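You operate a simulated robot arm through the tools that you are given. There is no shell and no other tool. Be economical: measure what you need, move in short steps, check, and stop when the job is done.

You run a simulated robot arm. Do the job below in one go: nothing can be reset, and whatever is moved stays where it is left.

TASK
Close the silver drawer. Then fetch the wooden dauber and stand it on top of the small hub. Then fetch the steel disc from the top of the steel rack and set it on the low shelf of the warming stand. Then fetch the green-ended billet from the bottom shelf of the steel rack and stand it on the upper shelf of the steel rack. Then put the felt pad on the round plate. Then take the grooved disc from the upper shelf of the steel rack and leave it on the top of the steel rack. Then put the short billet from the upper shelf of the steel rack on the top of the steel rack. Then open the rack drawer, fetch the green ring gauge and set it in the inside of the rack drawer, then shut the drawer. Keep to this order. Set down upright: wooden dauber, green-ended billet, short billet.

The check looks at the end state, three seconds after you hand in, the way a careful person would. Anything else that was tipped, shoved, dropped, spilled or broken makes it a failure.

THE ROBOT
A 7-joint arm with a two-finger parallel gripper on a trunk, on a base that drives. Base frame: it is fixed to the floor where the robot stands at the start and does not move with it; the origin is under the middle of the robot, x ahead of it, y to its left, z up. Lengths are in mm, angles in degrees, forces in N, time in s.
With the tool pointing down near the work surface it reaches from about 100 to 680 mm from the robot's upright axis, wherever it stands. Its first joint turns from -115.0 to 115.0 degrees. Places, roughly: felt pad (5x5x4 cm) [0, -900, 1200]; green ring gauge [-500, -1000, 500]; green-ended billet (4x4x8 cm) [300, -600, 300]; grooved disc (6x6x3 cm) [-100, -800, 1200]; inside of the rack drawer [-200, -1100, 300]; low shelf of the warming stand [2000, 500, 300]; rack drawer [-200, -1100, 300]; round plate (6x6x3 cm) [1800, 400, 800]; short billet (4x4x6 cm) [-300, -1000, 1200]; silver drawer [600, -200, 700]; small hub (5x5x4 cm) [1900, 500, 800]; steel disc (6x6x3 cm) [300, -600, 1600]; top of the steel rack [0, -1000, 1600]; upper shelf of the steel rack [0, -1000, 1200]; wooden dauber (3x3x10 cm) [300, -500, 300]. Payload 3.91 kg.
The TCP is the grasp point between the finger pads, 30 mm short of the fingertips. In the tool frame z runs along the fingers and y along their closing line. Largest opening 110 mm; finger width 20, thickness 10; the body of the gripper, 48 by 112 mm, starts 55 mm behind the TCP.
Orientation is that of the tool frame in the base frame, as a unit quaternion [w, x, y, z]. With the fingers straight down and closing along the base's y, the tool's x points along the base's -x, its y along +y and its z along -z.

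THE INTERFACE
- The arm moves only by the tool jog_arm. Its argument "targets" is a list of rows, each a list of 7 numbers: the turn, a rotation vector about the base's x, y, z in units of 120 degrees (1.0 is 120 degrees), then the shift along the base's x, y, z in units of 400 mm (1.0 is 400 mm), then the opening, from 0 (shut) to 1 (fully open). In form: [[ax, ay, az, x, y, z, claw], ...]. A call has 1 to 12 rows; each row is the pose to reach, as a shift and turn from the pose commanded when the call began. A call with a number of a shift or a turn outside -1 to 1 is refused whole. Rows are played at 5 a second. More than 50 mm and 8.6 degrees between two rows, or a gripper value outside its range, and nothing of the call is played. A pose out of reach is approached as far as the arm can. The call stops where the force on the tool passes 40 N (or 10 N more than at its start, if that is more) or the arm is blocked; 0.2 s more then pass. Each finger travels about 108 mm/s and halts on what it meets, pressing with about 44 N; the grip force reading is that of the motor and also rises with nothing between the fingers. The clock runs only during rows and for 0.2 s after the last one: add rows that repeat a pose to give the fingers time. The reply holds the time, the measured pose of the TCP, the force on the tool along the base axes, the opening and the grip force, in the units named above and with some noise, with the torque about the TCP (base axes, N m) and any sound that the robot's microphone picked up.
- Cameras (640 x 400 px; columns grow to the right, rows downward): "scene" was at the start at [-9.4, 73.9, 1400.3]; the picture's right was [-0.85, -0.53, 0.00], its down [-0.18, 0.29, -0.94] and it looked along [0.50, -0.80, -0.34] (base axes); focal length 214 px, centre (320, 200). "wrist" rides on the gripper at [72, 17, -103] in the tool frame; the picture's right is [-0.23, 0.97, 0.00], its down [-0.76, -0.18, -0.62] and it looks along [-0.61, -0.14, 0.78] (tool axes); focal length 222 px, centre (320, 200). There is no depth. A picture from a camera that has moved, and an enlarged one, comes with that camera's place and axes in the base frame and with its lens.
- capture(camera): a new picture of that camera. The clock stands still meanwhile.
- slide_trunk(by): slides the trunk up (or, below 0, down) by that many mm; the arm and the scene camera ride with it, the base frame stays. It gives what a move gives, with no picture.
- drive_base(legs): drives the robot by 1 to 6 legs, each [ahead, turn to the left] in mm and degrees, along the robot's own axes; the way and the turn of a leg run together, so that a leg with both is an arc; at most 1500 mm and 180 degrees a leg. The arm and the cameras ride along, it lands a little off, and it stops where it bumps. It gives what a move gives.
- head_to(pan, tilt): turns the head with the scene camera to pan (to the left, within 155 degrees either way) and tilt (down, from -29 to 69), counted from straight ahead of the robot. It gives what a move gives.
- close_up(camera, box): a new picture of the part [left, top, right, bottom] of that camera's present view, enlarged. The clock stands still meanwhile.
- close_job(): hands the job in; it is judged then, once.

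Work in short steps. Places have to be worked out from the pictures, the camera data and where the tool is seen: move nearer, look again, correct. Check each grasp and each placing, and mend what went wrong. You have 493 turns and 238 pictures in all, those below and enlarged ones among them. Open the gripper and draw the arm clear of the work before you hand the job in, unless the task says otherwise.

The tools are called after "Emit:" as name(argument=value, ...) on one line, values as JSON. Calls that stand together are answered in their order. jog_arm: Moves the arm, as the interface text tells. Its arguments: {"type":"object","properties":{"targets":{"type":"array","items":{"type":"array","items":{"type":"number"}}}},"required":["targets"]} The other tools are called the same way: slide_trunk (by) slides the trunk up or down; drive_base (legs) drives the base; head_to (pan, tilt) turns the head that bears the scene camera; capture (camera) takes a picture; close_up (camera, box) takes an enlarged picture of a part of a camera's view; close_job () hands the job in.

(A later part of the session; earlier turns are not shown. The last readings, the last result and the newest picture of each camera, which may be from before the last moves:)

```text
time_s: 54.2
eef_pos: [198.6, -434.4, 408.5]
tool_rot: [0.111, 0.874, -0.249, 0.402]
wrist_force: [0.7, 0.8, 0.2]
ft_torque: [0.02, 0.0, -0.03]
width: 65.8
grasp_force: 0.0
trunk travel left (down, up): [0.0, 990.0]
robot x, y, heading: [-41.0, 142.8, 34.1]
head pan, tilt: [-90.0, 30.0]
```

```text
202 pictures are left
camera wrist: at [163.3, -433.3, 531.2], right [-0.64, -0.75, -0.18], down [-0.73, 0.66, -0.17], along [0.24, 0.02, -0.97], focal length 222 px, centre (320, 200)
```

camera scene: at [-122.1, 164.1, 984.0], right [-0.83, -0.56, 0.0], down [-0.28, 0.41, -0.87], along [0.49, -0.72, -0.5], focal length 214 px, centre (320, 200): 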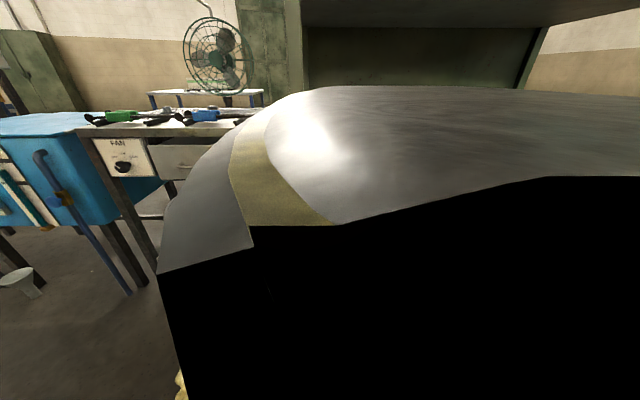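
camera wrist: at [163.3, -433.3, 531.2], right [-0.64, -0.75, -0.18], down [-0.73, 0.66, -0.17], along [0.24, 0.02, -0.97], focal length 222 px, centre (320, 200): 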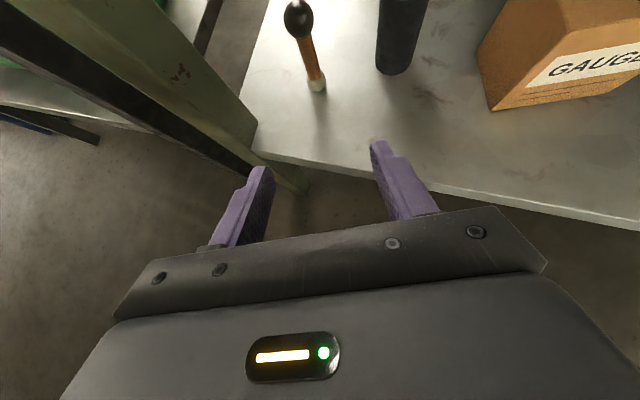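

Dauber at (325,-513). Descend to z 345 and move in.

Emit:
jog_arm(targets=[[0, 0, 0, 0, 0, -0.08, 0.6], [0, 0, 0, 0, 0, -0.158, 0.6], [0, 0, 0, 0.079, -0.049, -0.158, 0.6], [0, 0, 0, 0.158, -0.098, -0.158, 0.6], [0, 0, 0, 0.237, -0.147, -0.158, 0.6], [0, 0, 0, 0.316, -0.197, -0.158, 0.6], [0, 0, 0, 0.316, -0.197, -0.158, 0.6]])

Emit:
capture(camera="wrist")

```text
time_s: 55.8
eef_pos: [324.0, -511.0, 348.7]
tool_rot: [0.111, 0.874, -0.249, 0.402]
wrist_force: [1.4, -0.5, -0.2]
ft_torque: [0.0, 0.02, -0.01]
width: 65.9
grasp_force: 0.0
trunk travel left (down, up): [0.0, 990.0]
robot x, y, heading: [-40.5, 148.8, 34.3]
head pan, tilt: [-90.0, 30.0]
```

```text
201 pictures are left
camera wrist: at [287.9, -510.8, 468.6], right [-0.64, -0.75, -0.18], down [-0.73, 0.66, -0.17], along [0.25, 0.02, -0.97], focal length 222 px, centre (320, 200)
```

wrist: 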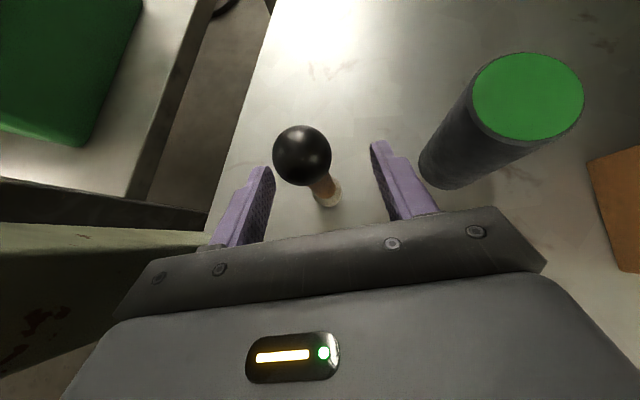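

The shaft is between the fingers. Close.

Emit:
jog_arm(targets=[[0, 0, 0, 0.008, -0.005, 0, 0.3], [0, 0, 0, 0.008, -0.005, 0, 0], [0, 0, 0, 0.008, -0.005, 0, 0], [0, 0, 0, 0.008, -0.005, 0, 0], [0, 0, 0, 0.008, -0.005, 0, 0]])

Emit:
capture(camera="wrist")

```text
time_s: 57.0
eef_pos: [328.0, -514.9, 348.2]
tool_rot: [0.111, 0.874, -0.248, 0.402]
wrist_force: [0.3, -0.1, 0.3]
ft_torque: [-0.01, -0.01, 0.01]
width: 12.9
grasp_force: 43.8
trunk travel left (down, up): [0.0, 990.0]
robot x, y, heading: [-39.1, 143.7, 34.4]
head pan, tilt: [-90.0, 30.0]
```

```text
200 pictures are left
camera wrist: at [291.6, -513.2, 468.8], right [-0.64, -0.75, -0.18], down [-0.73, 0.66, -0.17], along [0.25, 0.02, -0.97], focal length 222 px, centre (320, 200)
```

wrist: 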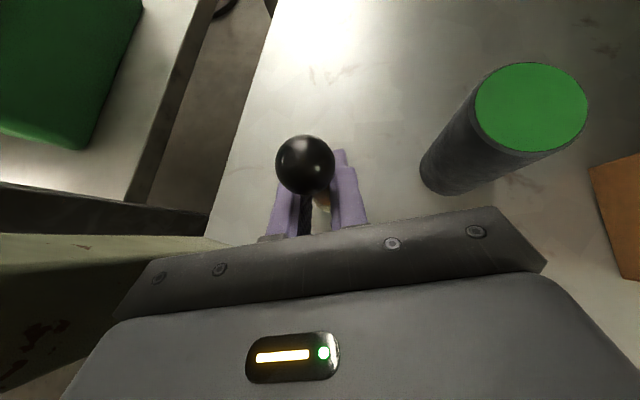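

Gripped (12.9 mm). Lift and draw out.

Emit:
jog_arm(targets=[[0, 0, 0, 0, 0, 0.06, 0], [0, 0, 0, 0, 0, 0.16, 0], [0, 0, 0, -0.1, 0.062, 0.16, 0], [0, 0, 0, -0.2, 0.124, 0.16, 0], [0, 0, 0, -0.3, 0.186, 0.16, 0], [0, 0, 0, -0.4, 0.248, 0.16, 0], [0, 0, 0, -0.48, 0.3, 0.16, 0], [0, 0, 0, -0.48, 0.3, 0.16, 0]])

Emit:
capture(camera="wrist")

```text
time_s: 58.8
eef_pos: [134.8, -394.5, 408.1]
tool_rot: [0.111, 0.874, -0.249, 0.402]
wrist_force: [-0.4, 0.5, -0.7]
ft_torque: [-0.01, -0.01, 0.03]
width: 13.4
grasp_force: 44.1
trunk travel left (down, up): [0.0, 990.0]
robot x, y, heading: [-39.0, 146.5, 34.2]
head pan, tilt: [-90.0, 30.0]
```

```text
199 pictures are left
camera wrist: at [98.9, -393.4, 530.0], right [-0.64, -0.75, -0.18], down [-0.73, 0.66, -0.17], along [0.25, 0.02, -0.97], focal length 222 px, centre (320, 200)
```

wrist: 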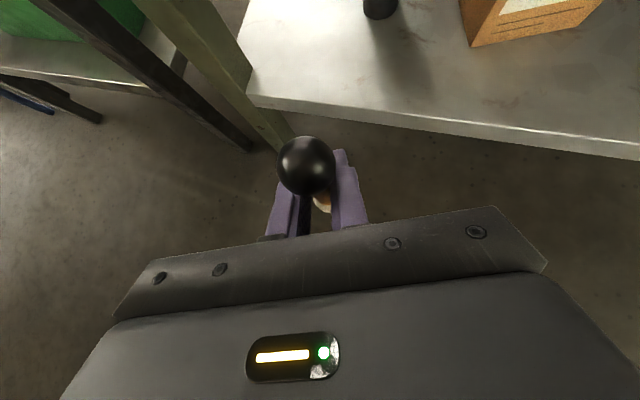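

Raise the trunk to working height for the stand and pull the arm in for travel.

Emit:
slide_trunk(by=400)

Emit:
slide_trunk(by=175)

Emit:
jog_arm(targets=[[0, 0, 0, -0.06, 0.083, 0, 0], [0, 0, 0, -0.112, 0.166, 0, 0], [0, 0, 0, -0.168, 0.25, 0, 0], [0, 0, 0, -0.168, 0.25, 0, 0]])

Emit:
head_to(pan=-40, tilt=30)

Emit:
capture(camera="scene")

```text
time_s: 62.6
eef_pos: [135.4, -394.7, 807.9]
tool_rot: [0.111, 0.874, -0.248, 0.403]
wrist_force: [0.0, -0.4, -0.7]
ft_torque: [-0.04, 0.0, 0.0]
width: 13.4
grasp_force: 43.5
trunk travel left (down, up): [-400.0, 590.0]
robot x, y, heading: [-38.4, 144.6, 34.2]
head pan, tilt: [-90.0, 30.0]
```

```text
time_s: 64.6
eef_pos: [134.5, -394.3, 984.0]
tool_rot: [0.112, 0.874, -0.249, 0.402]
wrist_force: [0.6, -0.5, 0.2]
ft_torque: [0.0, -0.01, 0.01]
width: 13.3
grasp_force: 43.5
trunk travel left (down, up): [-575.0, 415.0]
robot x, y, heading: [-38.0, 150.9, 34.3]
head pan, tilt: [-90.0, 30.0]
```

```text
time_s: 65.6
eef_pos: [70.4, -294.4, 985.6]
tool_rot: [0.111, 0.874, -0.248, 0.403]
wrist_force: [0.2, 0.0, 0.8]
ft_torque: [-0.01, 0.02, 0.01]
width: 13.0
grasp_force: 43.6
trunk travel left (down, up): [-575.0, 415.0]
robot x, y, heading: [-40.0, 144.3, 34.3]
head pan, tilt: [-90.0, 30.0]
```

```text
time_s: 66.8
eef_pos: [71.0, -295.2, 985.3]
tool_rot: [0.111, 0.874, -0.248, 0.402]
wrist_force: [-0.4, -0.6, 0.0]
ft_torque: [0.01, -0.02, -0.02]
width: 13.3
grasp_force: 43.9
trunk travel left (down, up): [-575.0, 415.0]
robot x, y, heading: [-39.1, 148.0, 34.4]
head pan, tilt: [-40.0, 30.0]
```

```text
198 pictures are left
camera scene: at [-83.0, 229.7, 1484.0], right [-0.1, -0.99, 0.0], down [-0.5, 0.05, -0.87], along [0.86, -0.09, -0.5], focal length 214 px, centre (320, 200)
```

scene: 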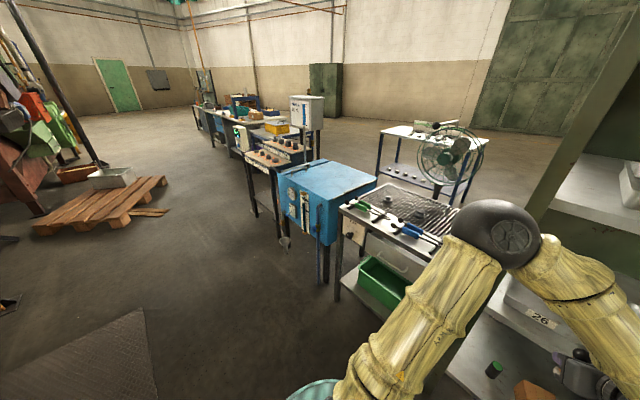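

The lane alongside is clear. Drive ahead 1500 mm toward the stand and look.

Emit:
drive_base(legs=[[1500, 0]])

Emit:
head_to(pan=-70, tilt=35)

Emit:
capture(camera="scene")

```text
time_s: 75.6
eef_pos: [1332.4, 558.3, 985.4]
tool_rot: [0.113, 0.873, -0.253, 0.402]
wrist_force: [-0.2, -0.2, -0.1]
ft_torque: [0.01, 0.01, -0.01]
width: 13.2
grasp_force: 43.5
trunk travel left (down, up): [-575.0, 415.0]
robot x, y, heading: [1228.4, 1002.9, 33.8]
head pan, tilt: [-40.0, 30.0]
```

```text
time_s: 76.6
eef_pos: [1330.8, 558.8, 985.1]
tool_rot: [0.113, 0.873, -0.253, 0.402]
wrist_force: [0.9, 0.0, 0.0]
ft_torque: [0.01, 0.01, 0.03]
width: 13.3
grasp_force: 44.5
trunk travel left (down, up): [-575.0, 415.0]
robot x, y, heading: [1222.2, 1001.3, 33.6]
head pan, tilt: [-70.0, 35.0]
```

```text
197 pictures are left
camera scene: at [1164.4, 1043.0, 1476.2], right [-0.59, -0.81, 0.0], down [-0.46, 0.34, -0.82], along [0.66, -0.48, -0.57], focal length 214 px, centre (320, 200)
```

scene: 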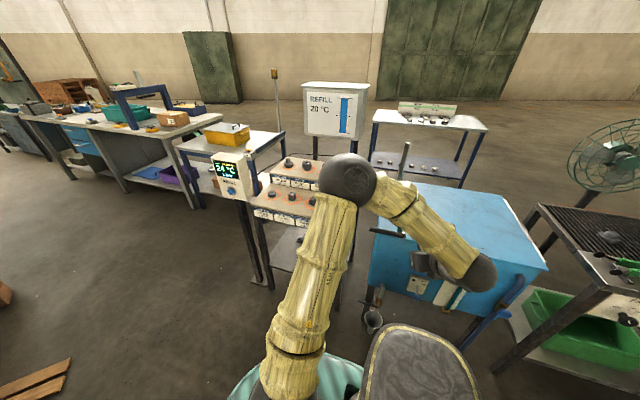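

The arm ball hides the stand's top. Drive another 300 mm and look.

Emit:
drive_base(legs=[[300, 0.4]])

Emit:
head_to(pan=-90, tilt=35)

Emit:
capture(camera="scene")

Emit:
capture(camera="wrist")

```text
time_s: 78.9
eef_pos: [1578.6, 725.9, 985.2]
tool_rot: [0.113, 0.873, -0.252, 0.402]
wrist_force: [-0.3, -0.6, 0.1]
ft_torque: [-0.01, 0.01, -0.02]
width: 13.1
grasp_force: 43.9
trunk travel left (down, up): [-575.0, 415.0]
robot x, y, heading: [1472.7, 1170.1, 33.7]
head pan, tilt: [-70.0, 35.0]
```

```text
time_s: 79.7
eef_pos: [1578.7, 725.9, 985.3]
tool_rot: [0.113, 0.873, -0.253, 0.401]
wrist_force: [0.2, -0.4, -0.8]
ft_torque: [0.03, 0.03, 0.0]
width: 13.3
grasp_force: 43.9
trunk travel left (down, up): [-575.0, 415.0]
robot x, y, heading: [1472.7, 1168.3, 33.5]
head pan, tilt: [-90.0, 35.0]
```

```text
196 pictures are left
camera scene: at [1390.1, 1187.5, 1476.2], right [-0.83, -0.56, 0.0], down [-0.32, 0.48, -0.82], along [0.46, -0.68, -0.57], focal length 214 px, centre (320, 200)
```

scene: 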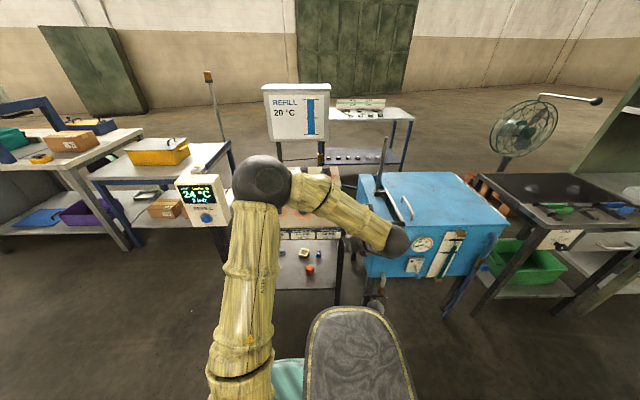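

```text
195 pictures are left
camera wrist: at [1542.7, 726.2, 1106.2], right [-0.64, -0.74, -0.18], down [-0.73, 0.67, -0.17], along [0.25, 0.02, -0.97], focal length 222 px, centre (320, 200)
```

wrist: 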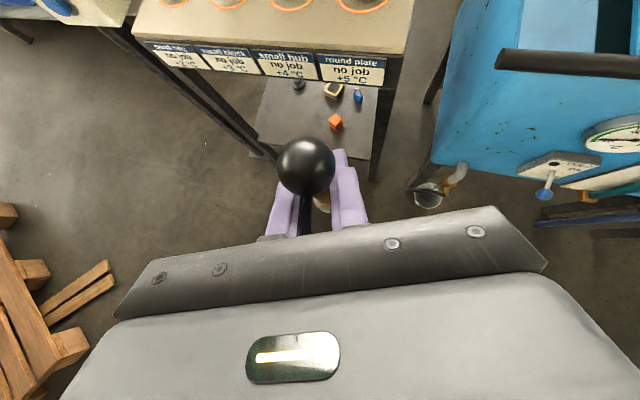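

Labels on the stand's front edge name the spots: "small hub" then "round plate" from the right. Raise the trunk to look down at the stand's top.

Emit:
slide_trunk(by=250)

Emit:
capture(camera="wrist")

Emit:
capture(camera="scene")

```text
time_s: 82.3
eef_pos: [1579.4, 724.8, 1234.7]
tool_rot: [0.113, 0.873, -0.252, 0.401]
wrist_force: [0.2, -0.1, 0.2]
ft_torque: [0.02, -0.02, 0.02]
width: 13.2
grasp_force: 44.0
trunk travel left (down, up): [-825.0, 165.0]
robot x, y, heading: [1472.5, 1163.9, 33.8]
head pan, tilt: [-90.0, 35.0]
```

```text
194 pictures are left
camera wrist: at [1542.7, 726.2, 1356.1], right [-0.64, -0.74, -0.18], down [-0.73, 0.67, -0.17], along [0.25, 0.02, -0.97], focal length 222 px, centre (320, 200)
```

wrist: 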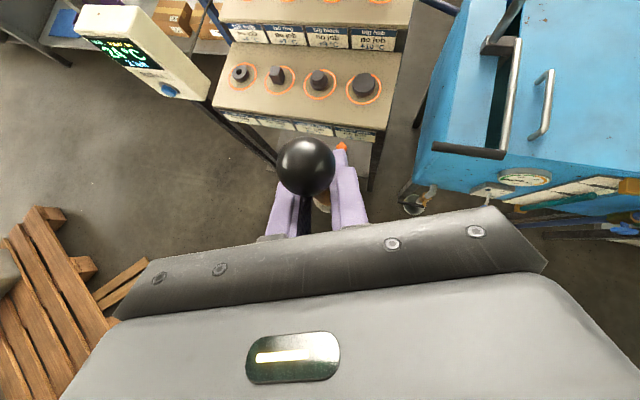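

```text
193 pictures are left
camera scene: at [1390.1, 1187.4, 1726.2], right [-0.83, -0.56, 0.0], down [-0.32, 0.48, -0.82], along [0.45, -0.68, -0.57], focal length 214 px, centre (320, 200)
```

scene: 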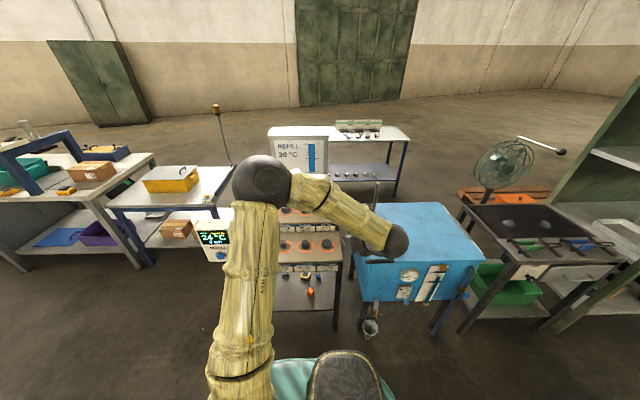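

Zoom in on the stand's items and labels.

Emit:
close_up(camera="wrist", box=[200, 0, 420, 140])

Emit:
close_up(camera="scene", box=[260, 190, 380, 320])

```text
2.86 times, centred on (310, 70) of wrist
camera zoom: at [1542.7, 726.2, 1356.1], right [-0.64, -0.74, -0.18], down [-0.73, 0.67, -0.17], along [0.25, 0.02, -0.97], focal length 635 px, centre (349, 571)
```

zoom: 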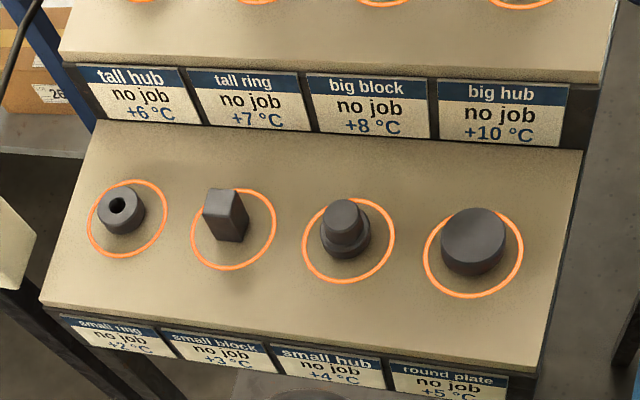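

```text
3.08 times, centred on (320, 255) of scene
camera zoom: at [1390.1, 1187.4, 1726.2], right [-0.83, -0.56, 0.0], down [-0.32, 0.48, -0.82], along [0.45, -0.68, -0.57], focal length 660 px, centre (320, 31)
```

zoom: 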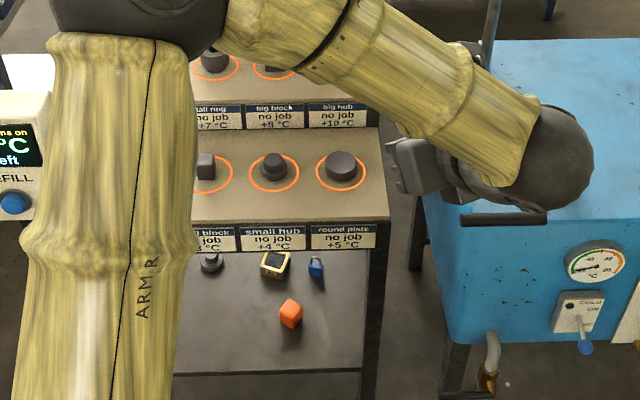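

Hub boss top triangulated at (1940,517,833), 798 mm from the base axis — too far. Shift the base about 180 mm nearer to the stand.

Emit:
drive_base(legs=[[0, -25], [426, 0], [0, 25], [-370, 0]])

Emit:
capture(camera="wrist")

Emit:
capture(camera="scene")

```text
time_s: 91.0
eef_pos: [1696.0, 587.4, 1234.9]
tool_rot: [0.113, 0.873, -0.253, 0.402]
wrist_force: [0.4, -0.5, -0.1]
ft_torque: [0.0, -0.03, 0.0]
width: 13.2
grasp_force: 44.1
trunk travel left (down, up): [-825.0, 165.0]
robot x, y, heading: [1594.5, 1030.3, 33.6]
head pan, tilt: [-90.0, 35.0]
```

```text
190 pictures are left
camera wrist: at [1660.9, 589.4, 1356.1], right [-0.64, -0.74, -0.18], down [-0.72, 0.67, -0.17], along [0.25, 0.02, -0.97], focal length 222 px, centre (320, 200)
```

wrist: 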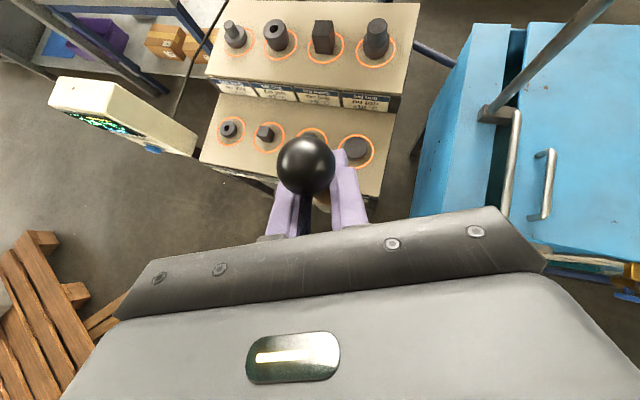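

```text
189 pictures are left
camera scene: at [1508.5, 1050.7, 1726.2], right [-0.83, -0.55, 0.0], down [-0.32, 0.48, -0.82], along [0.45, -0.68, -0.57], focal length 214 px, centre (320, 200)
```

scene: 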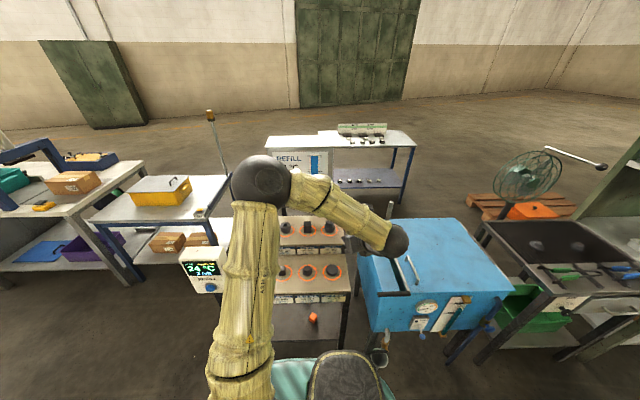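

Re-measure the hub and plate from the new viewpoint.

Emit:
close_up(camera="scene", box=[270, 240, 370, 310])

Emit:
close_up(camera="wrist", box=[200, 90, 400, 200])

```text
5.71 times, centred on (320, 275) of scene
camera zoom: at [1508.5, 1050.7, 1726.2], right [-0.83, -0.55, 0.0], down [-0.32, 0.48, -0.82], along [0.45, -0.68, -0.57], focal length 1226 px, centre (320, -229)
```

zoom: 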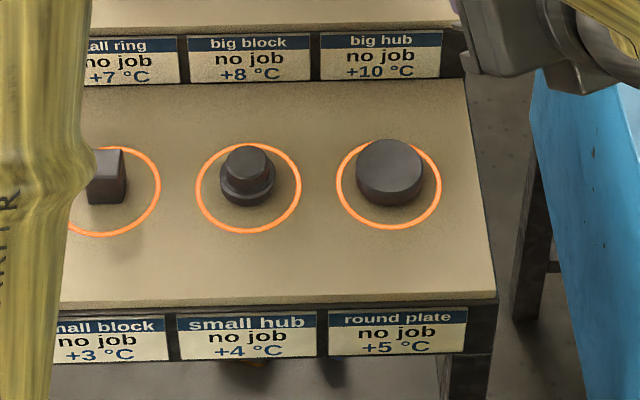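

```text
3.20 times, centred on (300, 145) of wrist
camera zoom: at [1660.9, 589.4, 1356.1], right [-0.64, -0.74, -0.18], down [-0.72, 0.67, -0.17], along [0.25, 0.02, -0.97], focal length 711 px, centre (384, 376)
```

zoom: 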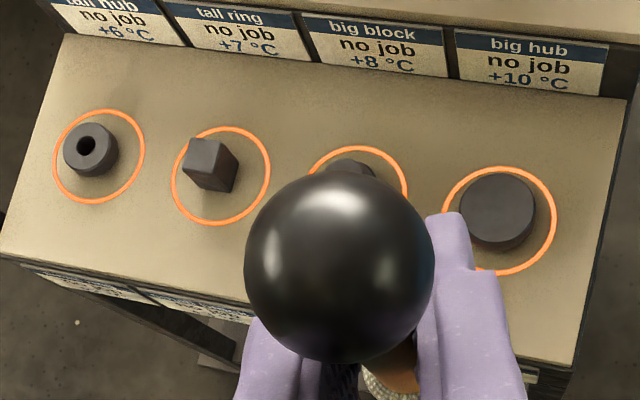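

Hub at (1939,519,833), plate at (1833,450,823). Lower the trunk so the dauber's base rides above the hub, then move over it.

Emit:
slide_trunk(by=-295)

Emit:
jog_arm(targets=[[0, 0, 0, 0.1, -0.027, 0, 0], [0, 0, 0, 0.2, -0.055, 0, 0], [0, 0, 0, 0.3, -0.083, 0, 0], [0, 0, 0, 0.4, -0.11, 0, 0], [0, 0, 0, 0.5, -0.138, 0, 0], [0, 0, 0, 0.604, -0.166, 0, 0], [0, 0, 0, 0.604, -0.166, 0, 0]])

Emit:
capture(camera="scene")

Emit:
capture(camera="wrist")

```text
time_s: 94.0
eef_pos: [1697.7, 589.4, 939.5]
tool_rot: [0.113, 0.873, -0.253, 0.401]
wrist_force: [0.4, -0.5, -0.4]
ft_torque: [0.0, -0.03, 0.02]
width: 13.1
grasp_force: 44.0
trunk travel left (down, up): [-530.0, 460.0]
robot x, y, heading: [1596.5, 1029.0, 33.7]
head pan, tilt: [-90.0, 35.0]
```

```text
time_s: 95.6
eef_pos: [1943.2, 520.4, 940.0]
tool_rot: [0.113, 0.873, -0.254, 0.401]
wrist_force: [-0.4, -0.6, -0.3]
ft_torque: [-0.01, 0.02, 0.01]
width: 13.2
grasp_force: 43.8
trunk travel left (down, up): [-530.0, 460.0]
robot x, y, heading: [1592.3, 1030.0, 33.6]
head pan, tilt: [-90.0, 35.0]
```

```text
186 pictures are left
camera scene: at [1509.5, 1051.1, 1431.3], right [-0.83, -0.55, 0.0], down [-0.32, 0.48, -0.82], along [0.45, -0.68, -0.57], focal length 214 px, centre (320, 200)
```

scene: 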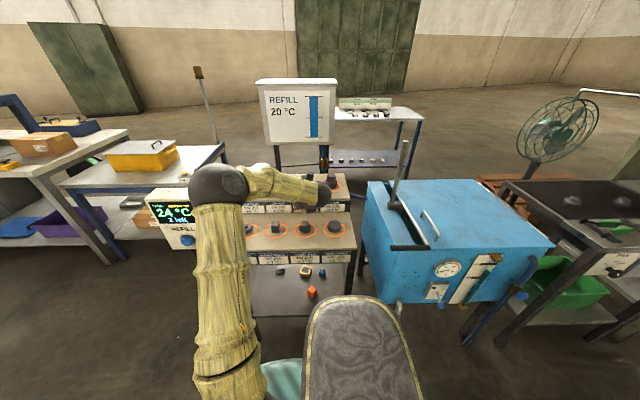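

```text
185 pictures are left
camera wrist: at [1905.9, 521.4, 1061.5], right [-0.64, -0.74, -0.18], down [-0.72, 0.67, -0.17], along [0.25, 0.02, -0.97], focal length 222 px, centre (320, 200)
```

wrist: 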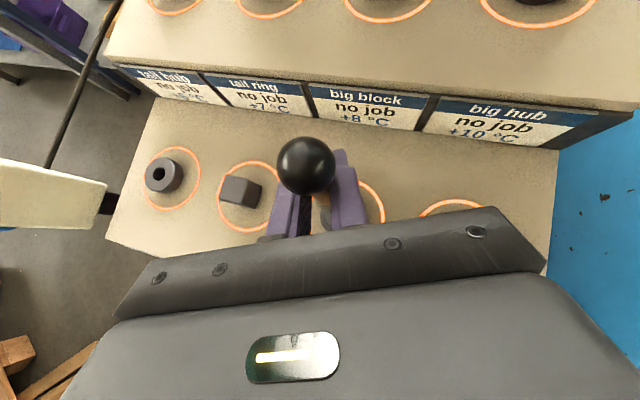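

Slight correction of (-4,+1) mm and lower to just above the hub.

Emit:
jog_arm(targets=[[0, 0, 0, -0.01, 0.0025, 0, 0], [0, 0, 0, -0.01, 0.0025, -0.06, 0], [0, 0, 0, -0.01, 0.0025, -0.12, 0], [0, 0, 0, -0.01, 0.0025, -0.12, 0]])

Emit:
close_up(camera="scene", box=[250, 170, 380, 280])

Emit:
close_up(camera="wrist", box=[220, 130, 420, 240])

```text
time_s: 96.6
eef_pos: [1935.2, 521.9, 892.5]
tool_rot: [0.113, 0.873, -0.253, 0.402]
wrist_force: [-0.4, 0.0, 0.5]
ft_torque: [0.04, 0.04, -0.01]
width: 13.2
grasp_force: 43.9
trunk travel left (down, up): [-530.0, 460.0]
robot x, y, heading: [1595.2, 1029.1, 33.5]
head pan, tilt: [-90.0, 35.0]
```

```text
3.64 times, centred on (315, 225) of scene
camera zoom: at [1509.3, 1051.0, 1431.2], right [-0.83, -0.55, 0.0], down [-0.32, 0.48, -0.82], along [0.45, -0.68, -0.57], focal length 780 px, centre (338, 109)
```

zoom: 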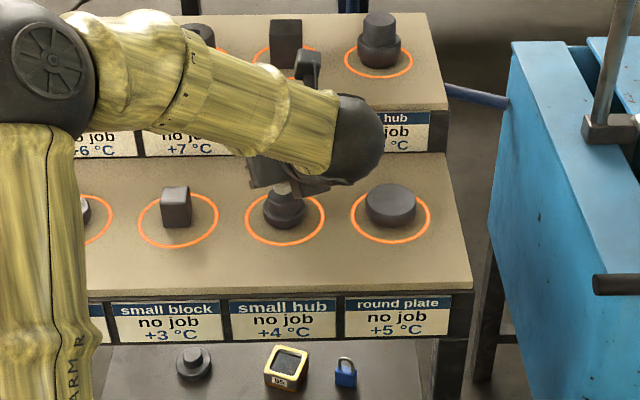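

```text
3.20 times, centred on (320, 185) of wrist
camera zoom: at [1899.1, 523.0, 1013.5], right [-0.64, -0.74, -0.18], down [-0.72, 0.67, -0.17], along [0.25, 0.02, -0.97], focal length 711 px, centre (320, 248)
```

zoom: 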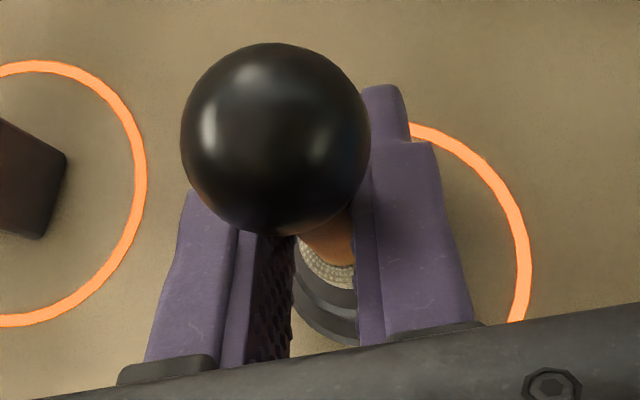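

Alignment looks good. Lower in small steps until contact.

Emit:
jog_arm(targets=[[0, 0, 0, 0.005, -0.001, -0.0075, 0], [0, 0, 0, 0.005, -0.001, -0.0125, 0], [0, 0, 0, 0.005, -0.001, -0.0175, 0], [0, 0, 0, 0.005, -0.001, -0.0175, 0]])

Emit:
close_up(camera="scene", box=[270, 200, 330, 250])

```text
time_s: 97.6
eef_pos: [1938.0, 523.5, 885.4]
tool_rot: [0.115, 0.872, -0.254, 0.403]
wrist_force: [-0.6, 0.5, 6.3]
ft_torque: [-0.06, 0.05, 0.0]
width: 13.0
grasp_force: 43.6
trunk travel left (down, up): [-530.0, 460.0]
robot x, y, heading: [1596.8, 1030.9, 33.6]
head pan, tilt: [-90.0, 35.0]
```

```text
8.00 times, centred on (300, 225) of scene
camera zoom: at [1508.7, 1051.6, 1431.3], right [-0.83, -0.55, 0.0], down [-0.32, 0.48, -0.82], along [0.45, -0.68, -0.57], focal length 1716 px, centre (480, 0)
```

zoom: 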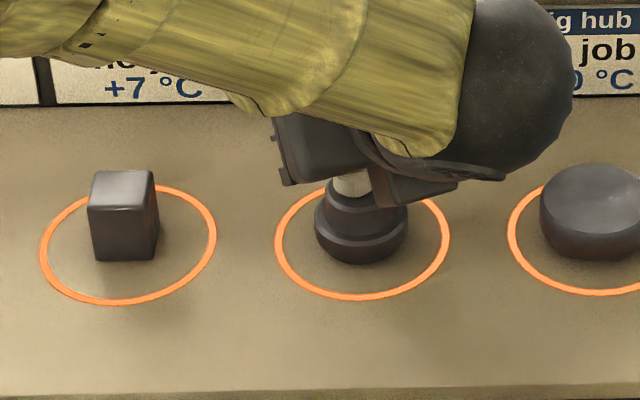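

Contact at 6 N with the dauber standing on the hub. Open the fingers and check.

Emit:
jog_arm(targets=[[0, 0, 0, 0, 0, 0, 0.2], [0, 0, 0, 0, 0, 0, 0.4], [0, 0, 0, 0, 0, 0, 0.65], [0, 0, 0, 0, 0, 0, 0.65], [0, 0, 0, 0, 0, 0, 0.65]])

Emit:
close_up(camera="wrist", box=[220, 130, 420, 240])

```text
time_s: 98.8
eef_pos: [1939.2, 523.6, 885.4]
tool_rot: [0.114, 0.873, -0.254, 0.401]
wrist_force: [0.1, -1.4, -0.7]
ft_torque: [-0.04, 0.02, 0.02]
width: 71.4
grasp_force: 0.2
trunk travel left (down, up): [-530.0, 460.0]
robot x, y, heading: [1593.5, 1031.8, 33.6]
head pan, tilt: [-90.0, 35.0]
```

```text
3.20 times, centred on (320, 185) of wrist
camera zoom: at [1902.3, 523.7, 1005.5], right [-0.64, -0.74, -0.18], down [-0.72, 0.67, -0.17], along [0.25, 0.02, -0.97], focal length 711 px, centre (320, 248)
```

zoom: 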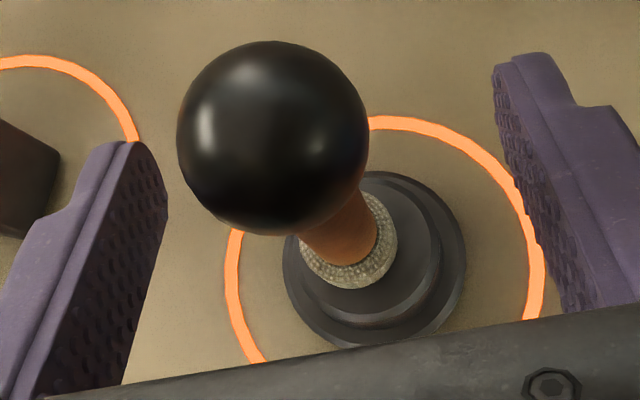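

The dauber stands on the hub boss. Withdraw along the tool axis.

Emit:
jog_arm(targets=[[0, 0, 0, -0.05, 0.03, 0.05, 0.65], [0, 0, 0, -0.12, 0.075, 0.12, 0.65], [0, 0, 0, -0.19, 0.12, 0.19, 0.65], [0, 0, 0, -0.26, 0.16, 0.26, 0.65], [0, 0, 0, -0.34, 0.21, 0.34, 0.65], [0, 0, 0, -0.42, 0.28, 0.38, 0.65], [0, 0, 0, -0.5, 0.35, 0.38, 0.65], [0, 0, 0, -0.5, 0.35, 0.38, 0.65]])

Emit:
close_up(camera="scene", box=[250, 170, 380, 280])

Emit:
capture(camera="wrist")

```text
time_s: 100.6
eef_pos: [1741.4, 663.1, 1035.6]
tool_rot: [0.113, 0.873, -0.253, 0.402]
wrist_force: [0.3, 0.4, 0.4]
ft_torque: [0.0, -0.02, -0.03]
width: 71.3
grasp_force: 0.1
trunk travel left (down, up): [-530.0, 460.0]
robot x, y, heading: [1593.2, 1032.3, 33.7]
head pan, tilt: [-90.0, 35.0]
```

```text
3.64 times, centred on (315, 225) of scene
camera zoom: at [1508.9, 1051.4, 1431.2], right [-0.83, -0.55, 0.0], down [-0.32, 0.48, -0.82], along [0.45, -0.68, -0.57], focal length 780 px, centre (338, 109)
```

zoom: 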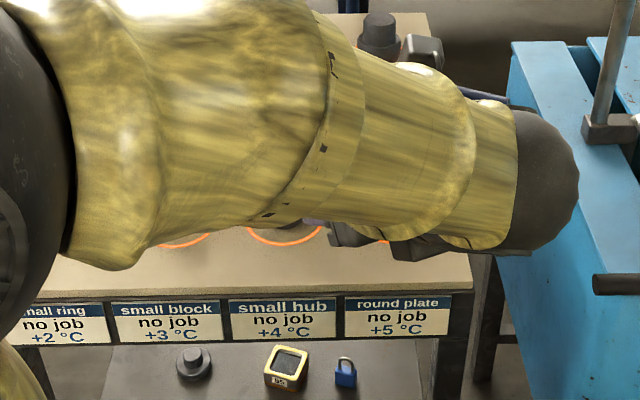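

```text
179 pictures are left
camera wrist: at [1704.8, 664.0, 1157.3], right [-0.64, -0.74, -0.18], down [-0.72, 0.67, -0.17], along [0.25, 0.02, -0.97], focal length 222 px, centre (320, 200)
```

wrist: 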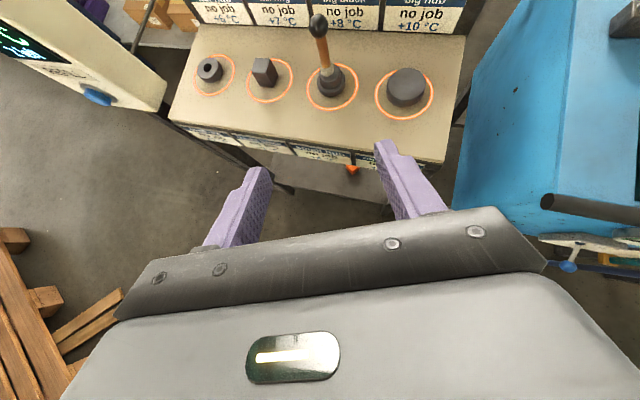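

Dauber is standing on the hub. Next the steel disc on the rack top: raise the trunk fully and drive back along a slightly bowed path.

Emit:
slide_trunk(by=400)

Emit:
drive_base(legs=[[0, -5], [-980, 0], [0, 10], [-980, 0], [0, -4.7]])

Emit:
head_to(pan=-90, tilt=25)

Emit:
capture(camera="scene")

Emit:
capture(camera="wrist")

```text
time_s: 104.4
eef_pos: [1740.3, 661.0, 1436.7]
tool_rot: [0.114, 0.872, -0.253, 0.402]
wrist_force: [0.0, 0.4, 0.4]
ft_torque: [-0.02, -0.02, -0.01]
width: 71.5
grasp_force: 0.0
trunk travel left (down, up): [-930.0, 60.0]
robot x, y, heading: [1590.5, 1027.2, 33.6]
head pan, tilt: [-90.0, 35.0]
```

```text
time_s: 117.9
eef_pos: [127.0, -423.2, 1436.4]
tool_rot: [0.114, 0.872, -0.255, 0.402]
wrist_force: [-0.7, 0.4, -1.0]
ft_torque: [0.05, -0.01, -0.02]
width: 71.7
grasp_force: 0.0
trunk travel left (down, up): [-930.0, 60.0]
robot x, y, heading: [-13.9, -51.5, 33.2]
head pan, tilt: [-90.0, 35.0]
```

```text
time_s: 118.6
eef_pos: [128.0, -423.6, 1437.3]
tool_rot: [0.114, 0.873, -0.255, 0.401]
wrist_force: [0.2, -0.1, 0.6]
ft_torque: [-0.01, 0.01, 0.0]
width: 71.4
grasp_force: 0.2
trunk travel left (down, up): [-930.0, 60.0]
robot x, y, heading: [-16.3, -55.2, 33.5]
head pan, tilt: [-90.0, 25.0]
```

```text
178 pictures are left
camera scene: at [-100.1, -36.3, 1846.9], right [-0.84, -0.55, 0.0], down [-0.23, 0.35, -0.91], along [0.5, -0.76, -0.42], focal length 214 px, centre (320, 200)
```

scene: 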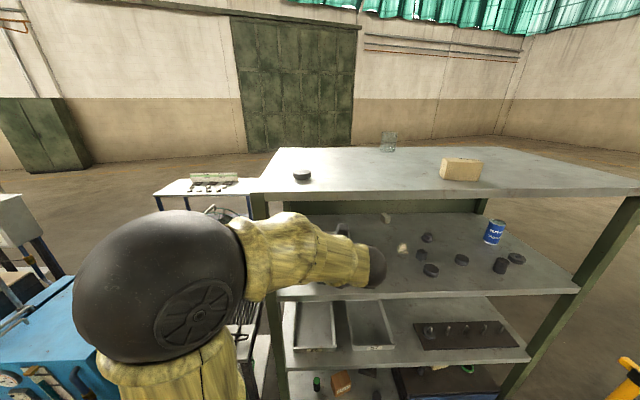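

```text
177 pictures are left
camera wrist: at [92.5, -421.3, 1557.4], right [-0.65, -0.74, -0.18], down [-0.72, 0.67, -0.17], along [0.25, 0.02, -0.97], focal length 222 px, centre (320, 200)
```

wrist: 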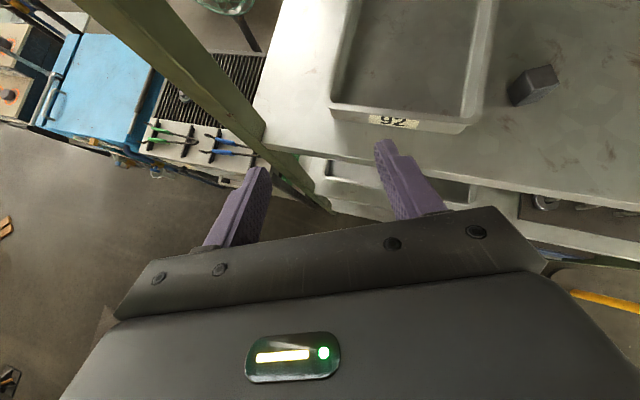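

Steel disc is at roughly (327,-564) on the rack top, z≈1596. Raise to above the top level and look.

Emit:
slide_trunk(by=60)

Emit:
jog_arm(targets=[[0, 0, 0, 0, 0, 0.1, 0.8], [0, 0, 0, 0, 0, 0.2, 0.8], [0, 0, 0, 0, 0, 0.3, 0.8], [0, 0, 0, 0, 0, 0.4, 0.8], [0, 0, 0, 0, 0, 0.5, 0.8], [0, 0, 0, 0, 0, 0.5, 0.8]])

Emit:
capture(camera="wrist")

```text
time_s: 119.6
eef_pos: [127.7, -422.2, 1495.8]
tool_rot: [0.114, 0.872, -0.255, 0.402]
wrist_force: [-0.5, 0.0, 0.0]
ft_torque: [0.0, 0.02, -0.01]
width: 71.4
grasp_force: 0.0
trunk travel left (down, up): [-990.0, 0.0]
robot x, y, heading: [-18.0, -49.9, 33.3]
head pan, tilt: [-90.0, 25.0]
```

```text
time_s: 121.0
eef_pos: [129.3, -421.8, 1697.8]
tool_rot: [0.114, 0.872, -0.254, 0.402]
wrist_force: [0.9, 0.0, -0.9]
ft_torque: [0.03, 0.0, -0.04]
width: 88.0
grasp_force: 0.1
trunk travel left (down, up): [-990.0, 0.0]
robot x, y, heading: [-16.7, -53.1, 33.4]
head pan, tilt: [-90.0, 25.0]
```

```text
176 pictures are left
camera wrist: at [92.9, -419.9, 1819.0], right [-0.65, -0.74, -0.18], down [-0.72, 0.67, -0.17], along [0.25, 0.02, -0.97], focal length 222 px, centre (320, 200)
```

wrist: 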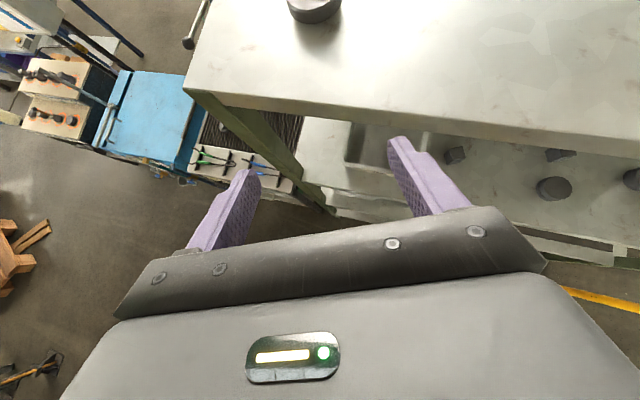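

Move closer for a better look at the disc.

Emit:
jog_arm(targets=[[0, 0, 0, 0.1, -0.06, 0, 0.8], [0, 0, 0, 0.2, -0.12, 0, 0.8], [0, 0, 0, 0.28, -0.17, 0, 0.8], [0, 0, 0, 0.28, -0.17, 0, 0.8]])

Emit:
capture(camera="wrist")

```text
time_s: 122.0
eef_pos: [237.6, -488.5, 1700.2]
tool_rot: [0.114, 0.872, -0.255, 0.402]
wrist_force: [0.3, 0.3, -0.1]
ft_torque: [-0.01, 0.0, 0.01]
width: 88.0
grasp_force: 0.1
trunk travel left (down, up): [-990.0, 0.0]
robot x, y, heading: [-21.2, -53.6, 33.3]
head pan, tilt: [-90.0, 25.0]
```

```text
175 pictures are left
camera wrist: at [200.6, -486.6, 1821.5], right [-0.65, -0.74, -0.18], down [-0.72, 0.67, -0.17], along [0.25, 0.02, -0.97], focal length 222 px, centre (320, 200)
```

wrist: 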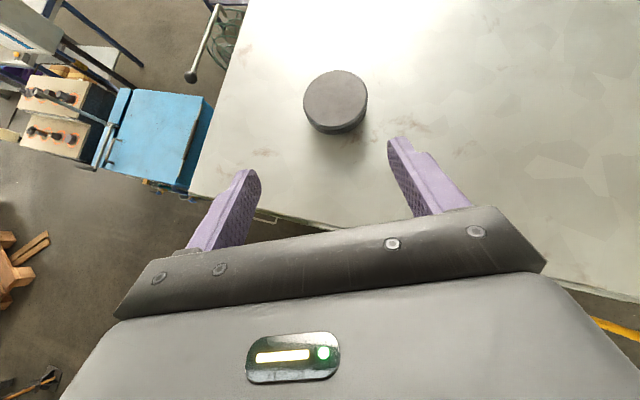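

Disc centre ≈ (311,-558), top ≈1628. Move over it at a safe height and look again.

Emit:
jog_arm(targets=[[0, 0, 0, 0.08, -0.08, 0, 0.85], [0, 0, 0, 0.157, -0.155, 0, 0.85], [0, 0, 0, 0.157, -0.155, -0.06, 0.85], [0, 0, 0, 0.157, -0.155, -0.06, 0.85]])

Emit:
capture(camera="wrist")

Emit:
capture(camera="scene")

```text
time_s: 123.0
eef_pos: [301.7, -550.2, 1671.3]
tool_rot: [0.114, 0.872, -0.255, 0.402]
wrist_force: [0.5, -0.5, -0.3]
ft_torque: [0.03, -0.01, -0.02]
width: 93.3
grasp_force: 0.0
trunk travel left (down, up): [-990.0, 0.0]
robot x, y, heading: [-16.7, -53.5, 33.4]
head pan, tilt: [-90.0, 25.0]
```

```text
174 pictures are left
camera wrist: at [265.9, -550.0, 1791.6], right [-0.65, -0.74, -0.18], down [-0.72, 0.67, -0.17], along [0.25, 0.02, -0.97], focal length 222 px, centre (320, 200)
```

wrist: 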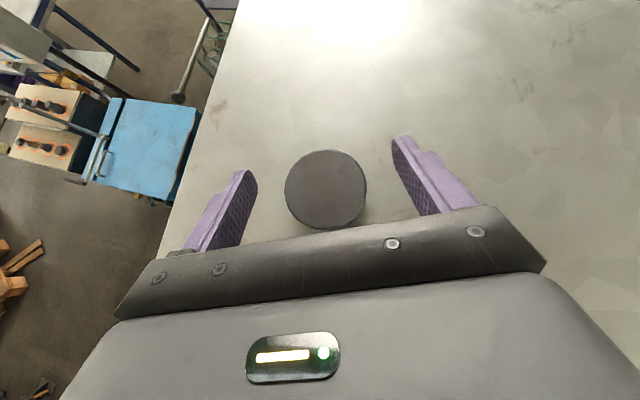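

```text
173 pictures are left
camera scene: at [-99.6, -37.3, 1907.0], right [-0.84, -0.55, 0.0], down [-0.23, 0.35, -0.91], along [0.5, -0.76, -0.42], focal length 214 px, centre (320, 200)
```

scene: 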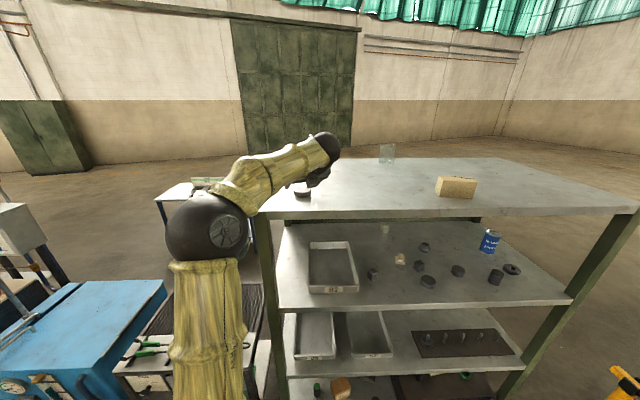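

Centered. Lower to grip height, watching for contact.

Emit:
jog_arm(targets=[[0, 0, 0, -0.013, 0.009, -0.03, 0.85], [0, 0, 0, -0.013, 0.009, -0.06, 0.85], [0, 0, 0, -0.013, 0.009, -0.09, 0.85], [0, 0, 0, -0.013, 0.009, -0.09, 0.85]])

Emit:
capture(camera="wrist")

Emit:
close_up(camera="scene", box=[260, 120, 360, 220])

```text
time_s: 123.8
eef_pos: [296.6, -545.4, 1646.1]
tool_rot: [0.12, 0.867, -0.252, 0.412]
wrist_force: [-2.2, 1.3, 6.5]
ft_torque: [0.27, -0.22, 0.24]
width: 93.9
grasp_force: 0.1
trunk travel left (down, up): [-990.0, 0.0]
robot x, y, heading: [-17.7, -53.9, 33.5]
head pan, tilt: [-90.0, 25.0]
stopped in row 4: the force on the tool passed its limit at 47 N (the readings are from after the stop); the commanded pose is now the measured one
```

```text
172 pictures are left
camera wrist: at [258.6, -542.4, 1767.2], right [-0.64, -0.74, -0.18], down [-0.72, 0.67, -0.2], along [0.26, 0.0, -0.96], focal length 222 px, centre (320, 200)
```

wrist: 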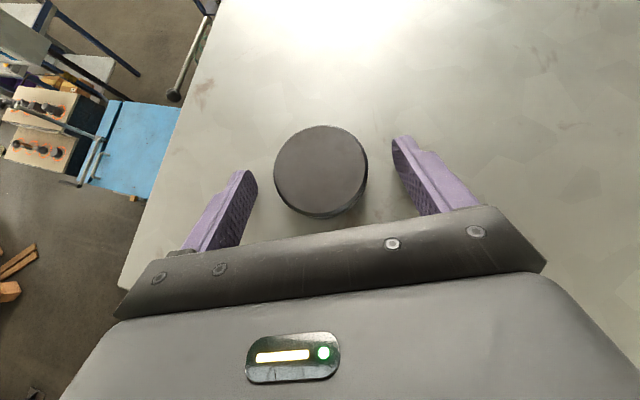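

```text
4.00 times, centred on (310, 170) of scene
camera zoom: at [-101.4, -34.9, 1906.8], right [-0.84, -0.55, 0.0], down [-0.23, 0.35, -0.91], along [0.5, -0.76, -0.42], focal length 858 px, centre (360, 320)
```

zoom: 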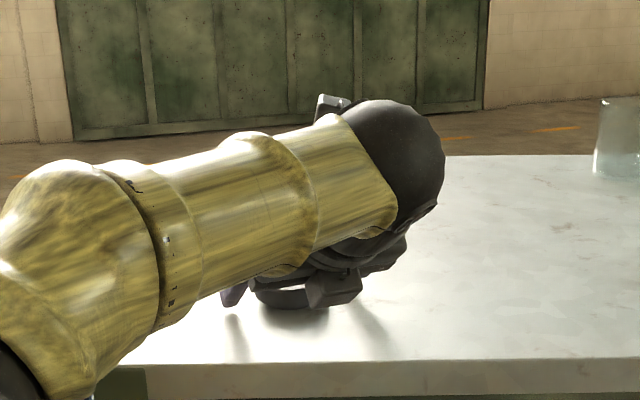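

Fingertips touched the surface (≈1616). Raise 3 mm and close on the disc.

Emit:
jog_arm(targets=[[0, 0, 0, 0, 0, 0.008, 0.7], [0, 0, 0, 0, 0, 0.008, 0.5], [0, 0, 0, 0, 0, 0.008, 0.2], [0, 0, 0, 0, 0, 0.008, 0.2], [0, 0, 0, 0, 0, 0.008, 0.2]])

Emit:
capture(camera="wrist")

```text
time_s: 125.0
eef_pos: [299.3, -548.0, 1648.7]
tool_rot: [0.119, 0.868, -0.253, 0.41]
wrist_force: [0.7, 0.1, 0.9]
ft_torque: [0.01, 0.03, 0.0]
width: 59.0
grasp_force: 44.3
trunk travel left (down, up): [-990.0, 0.0]
robot x, y, heading: [-12.4, -56.3, 33.1]
head pan, tilt: [-90.0, 25.0]
```

```text
170 pictures are left
camera wrist: at [260.5, -543.7, 1768.4], right [-0.64, -0.74, -0.18], down [-0.72, 0.67, -0.19], along [0.26, 0.0, -0.97], focal length 222 px, centre (320, 200)
```

wrist: 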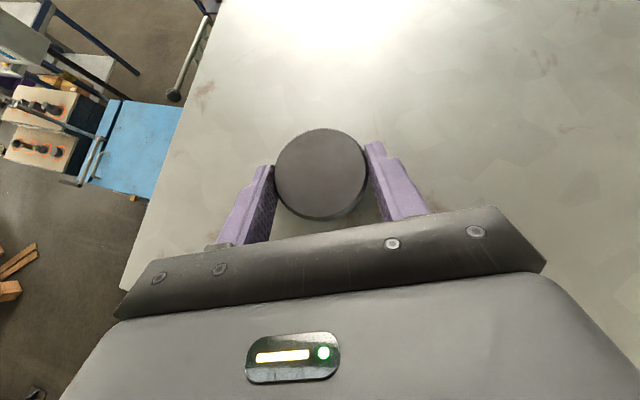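

Gripped (59 mm). Lift and draw back.

Emit:
jog_arm(targets=[[0, 0, 0, 0, 0, 0.05, 0.2], [0, 0, 0, 0, 0, 0.12, 0.2], [0, 0, 0, -0.1, 0.065, 0.12, 0.2], [0, 0, 0, -0.2, 0.13, 0.12, 0.2], [0, 0, 0, -0.3, 0.195, 0.12, 0.2], [0, 0, 0, -0.4, 0.26, 0.12, 0.2], [0, 0, 0, -0.45, 0.35, 0.12, 0.2], [0, 0, 0, -0.45, 0.35, 0.12, 0.2]])

Emit:
capture(camera="wrist")

Emit:
close_up(camera="scene", box=[270, 130, 640, 360])

```text
time_s: 126.8
eef_pos: [117.1, -411.5, 1698.0]
tool_rot: [0.119, 0.868, -0.253, 0.409]
wrist_force: [0.5, -0.1, -4.4]
ft_torque: [0.03, 0.07, 0.02]
width: 59.0
grasp_force: 43.8
trunk travel left (down, up): [-990.0, 0.0]
robot x, y, heading: [-17.2, -61.5, 33.4]
head pan, tilt: [-90.0, 25.0]
```

```text
169 pictures are left
camera wrist: at [80.0, -407.9, 1818.4], right [-0.65, -0.74, -0.18], down [-0.72, 0.67, -0.19], along [0.26, 0.0, -0.97], focal length 222 px, centre (320, 200)
```

wrist: 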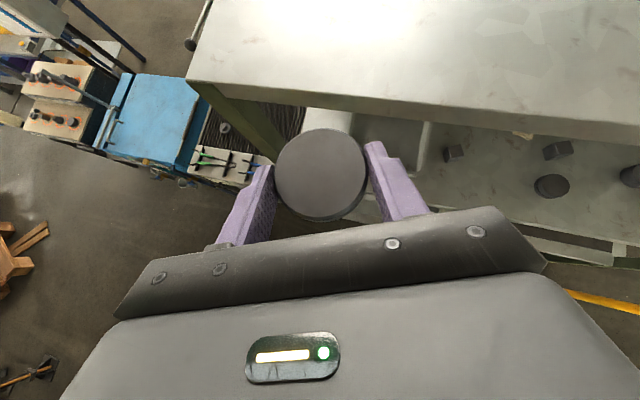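

```text
1.73 times, centred on (455, 245) of scene
camera zoom: at [-98.5, -38.6, 1907.0], right [-0.83, -0.55, 0.0], down [-0.23, 0.35, -0.91], along [0.5, -0.76, -0.42], focal length 371 px, centre (86, 122)
```

zoom: 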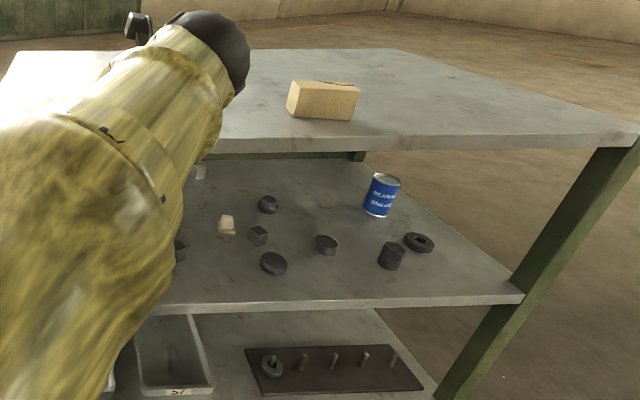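

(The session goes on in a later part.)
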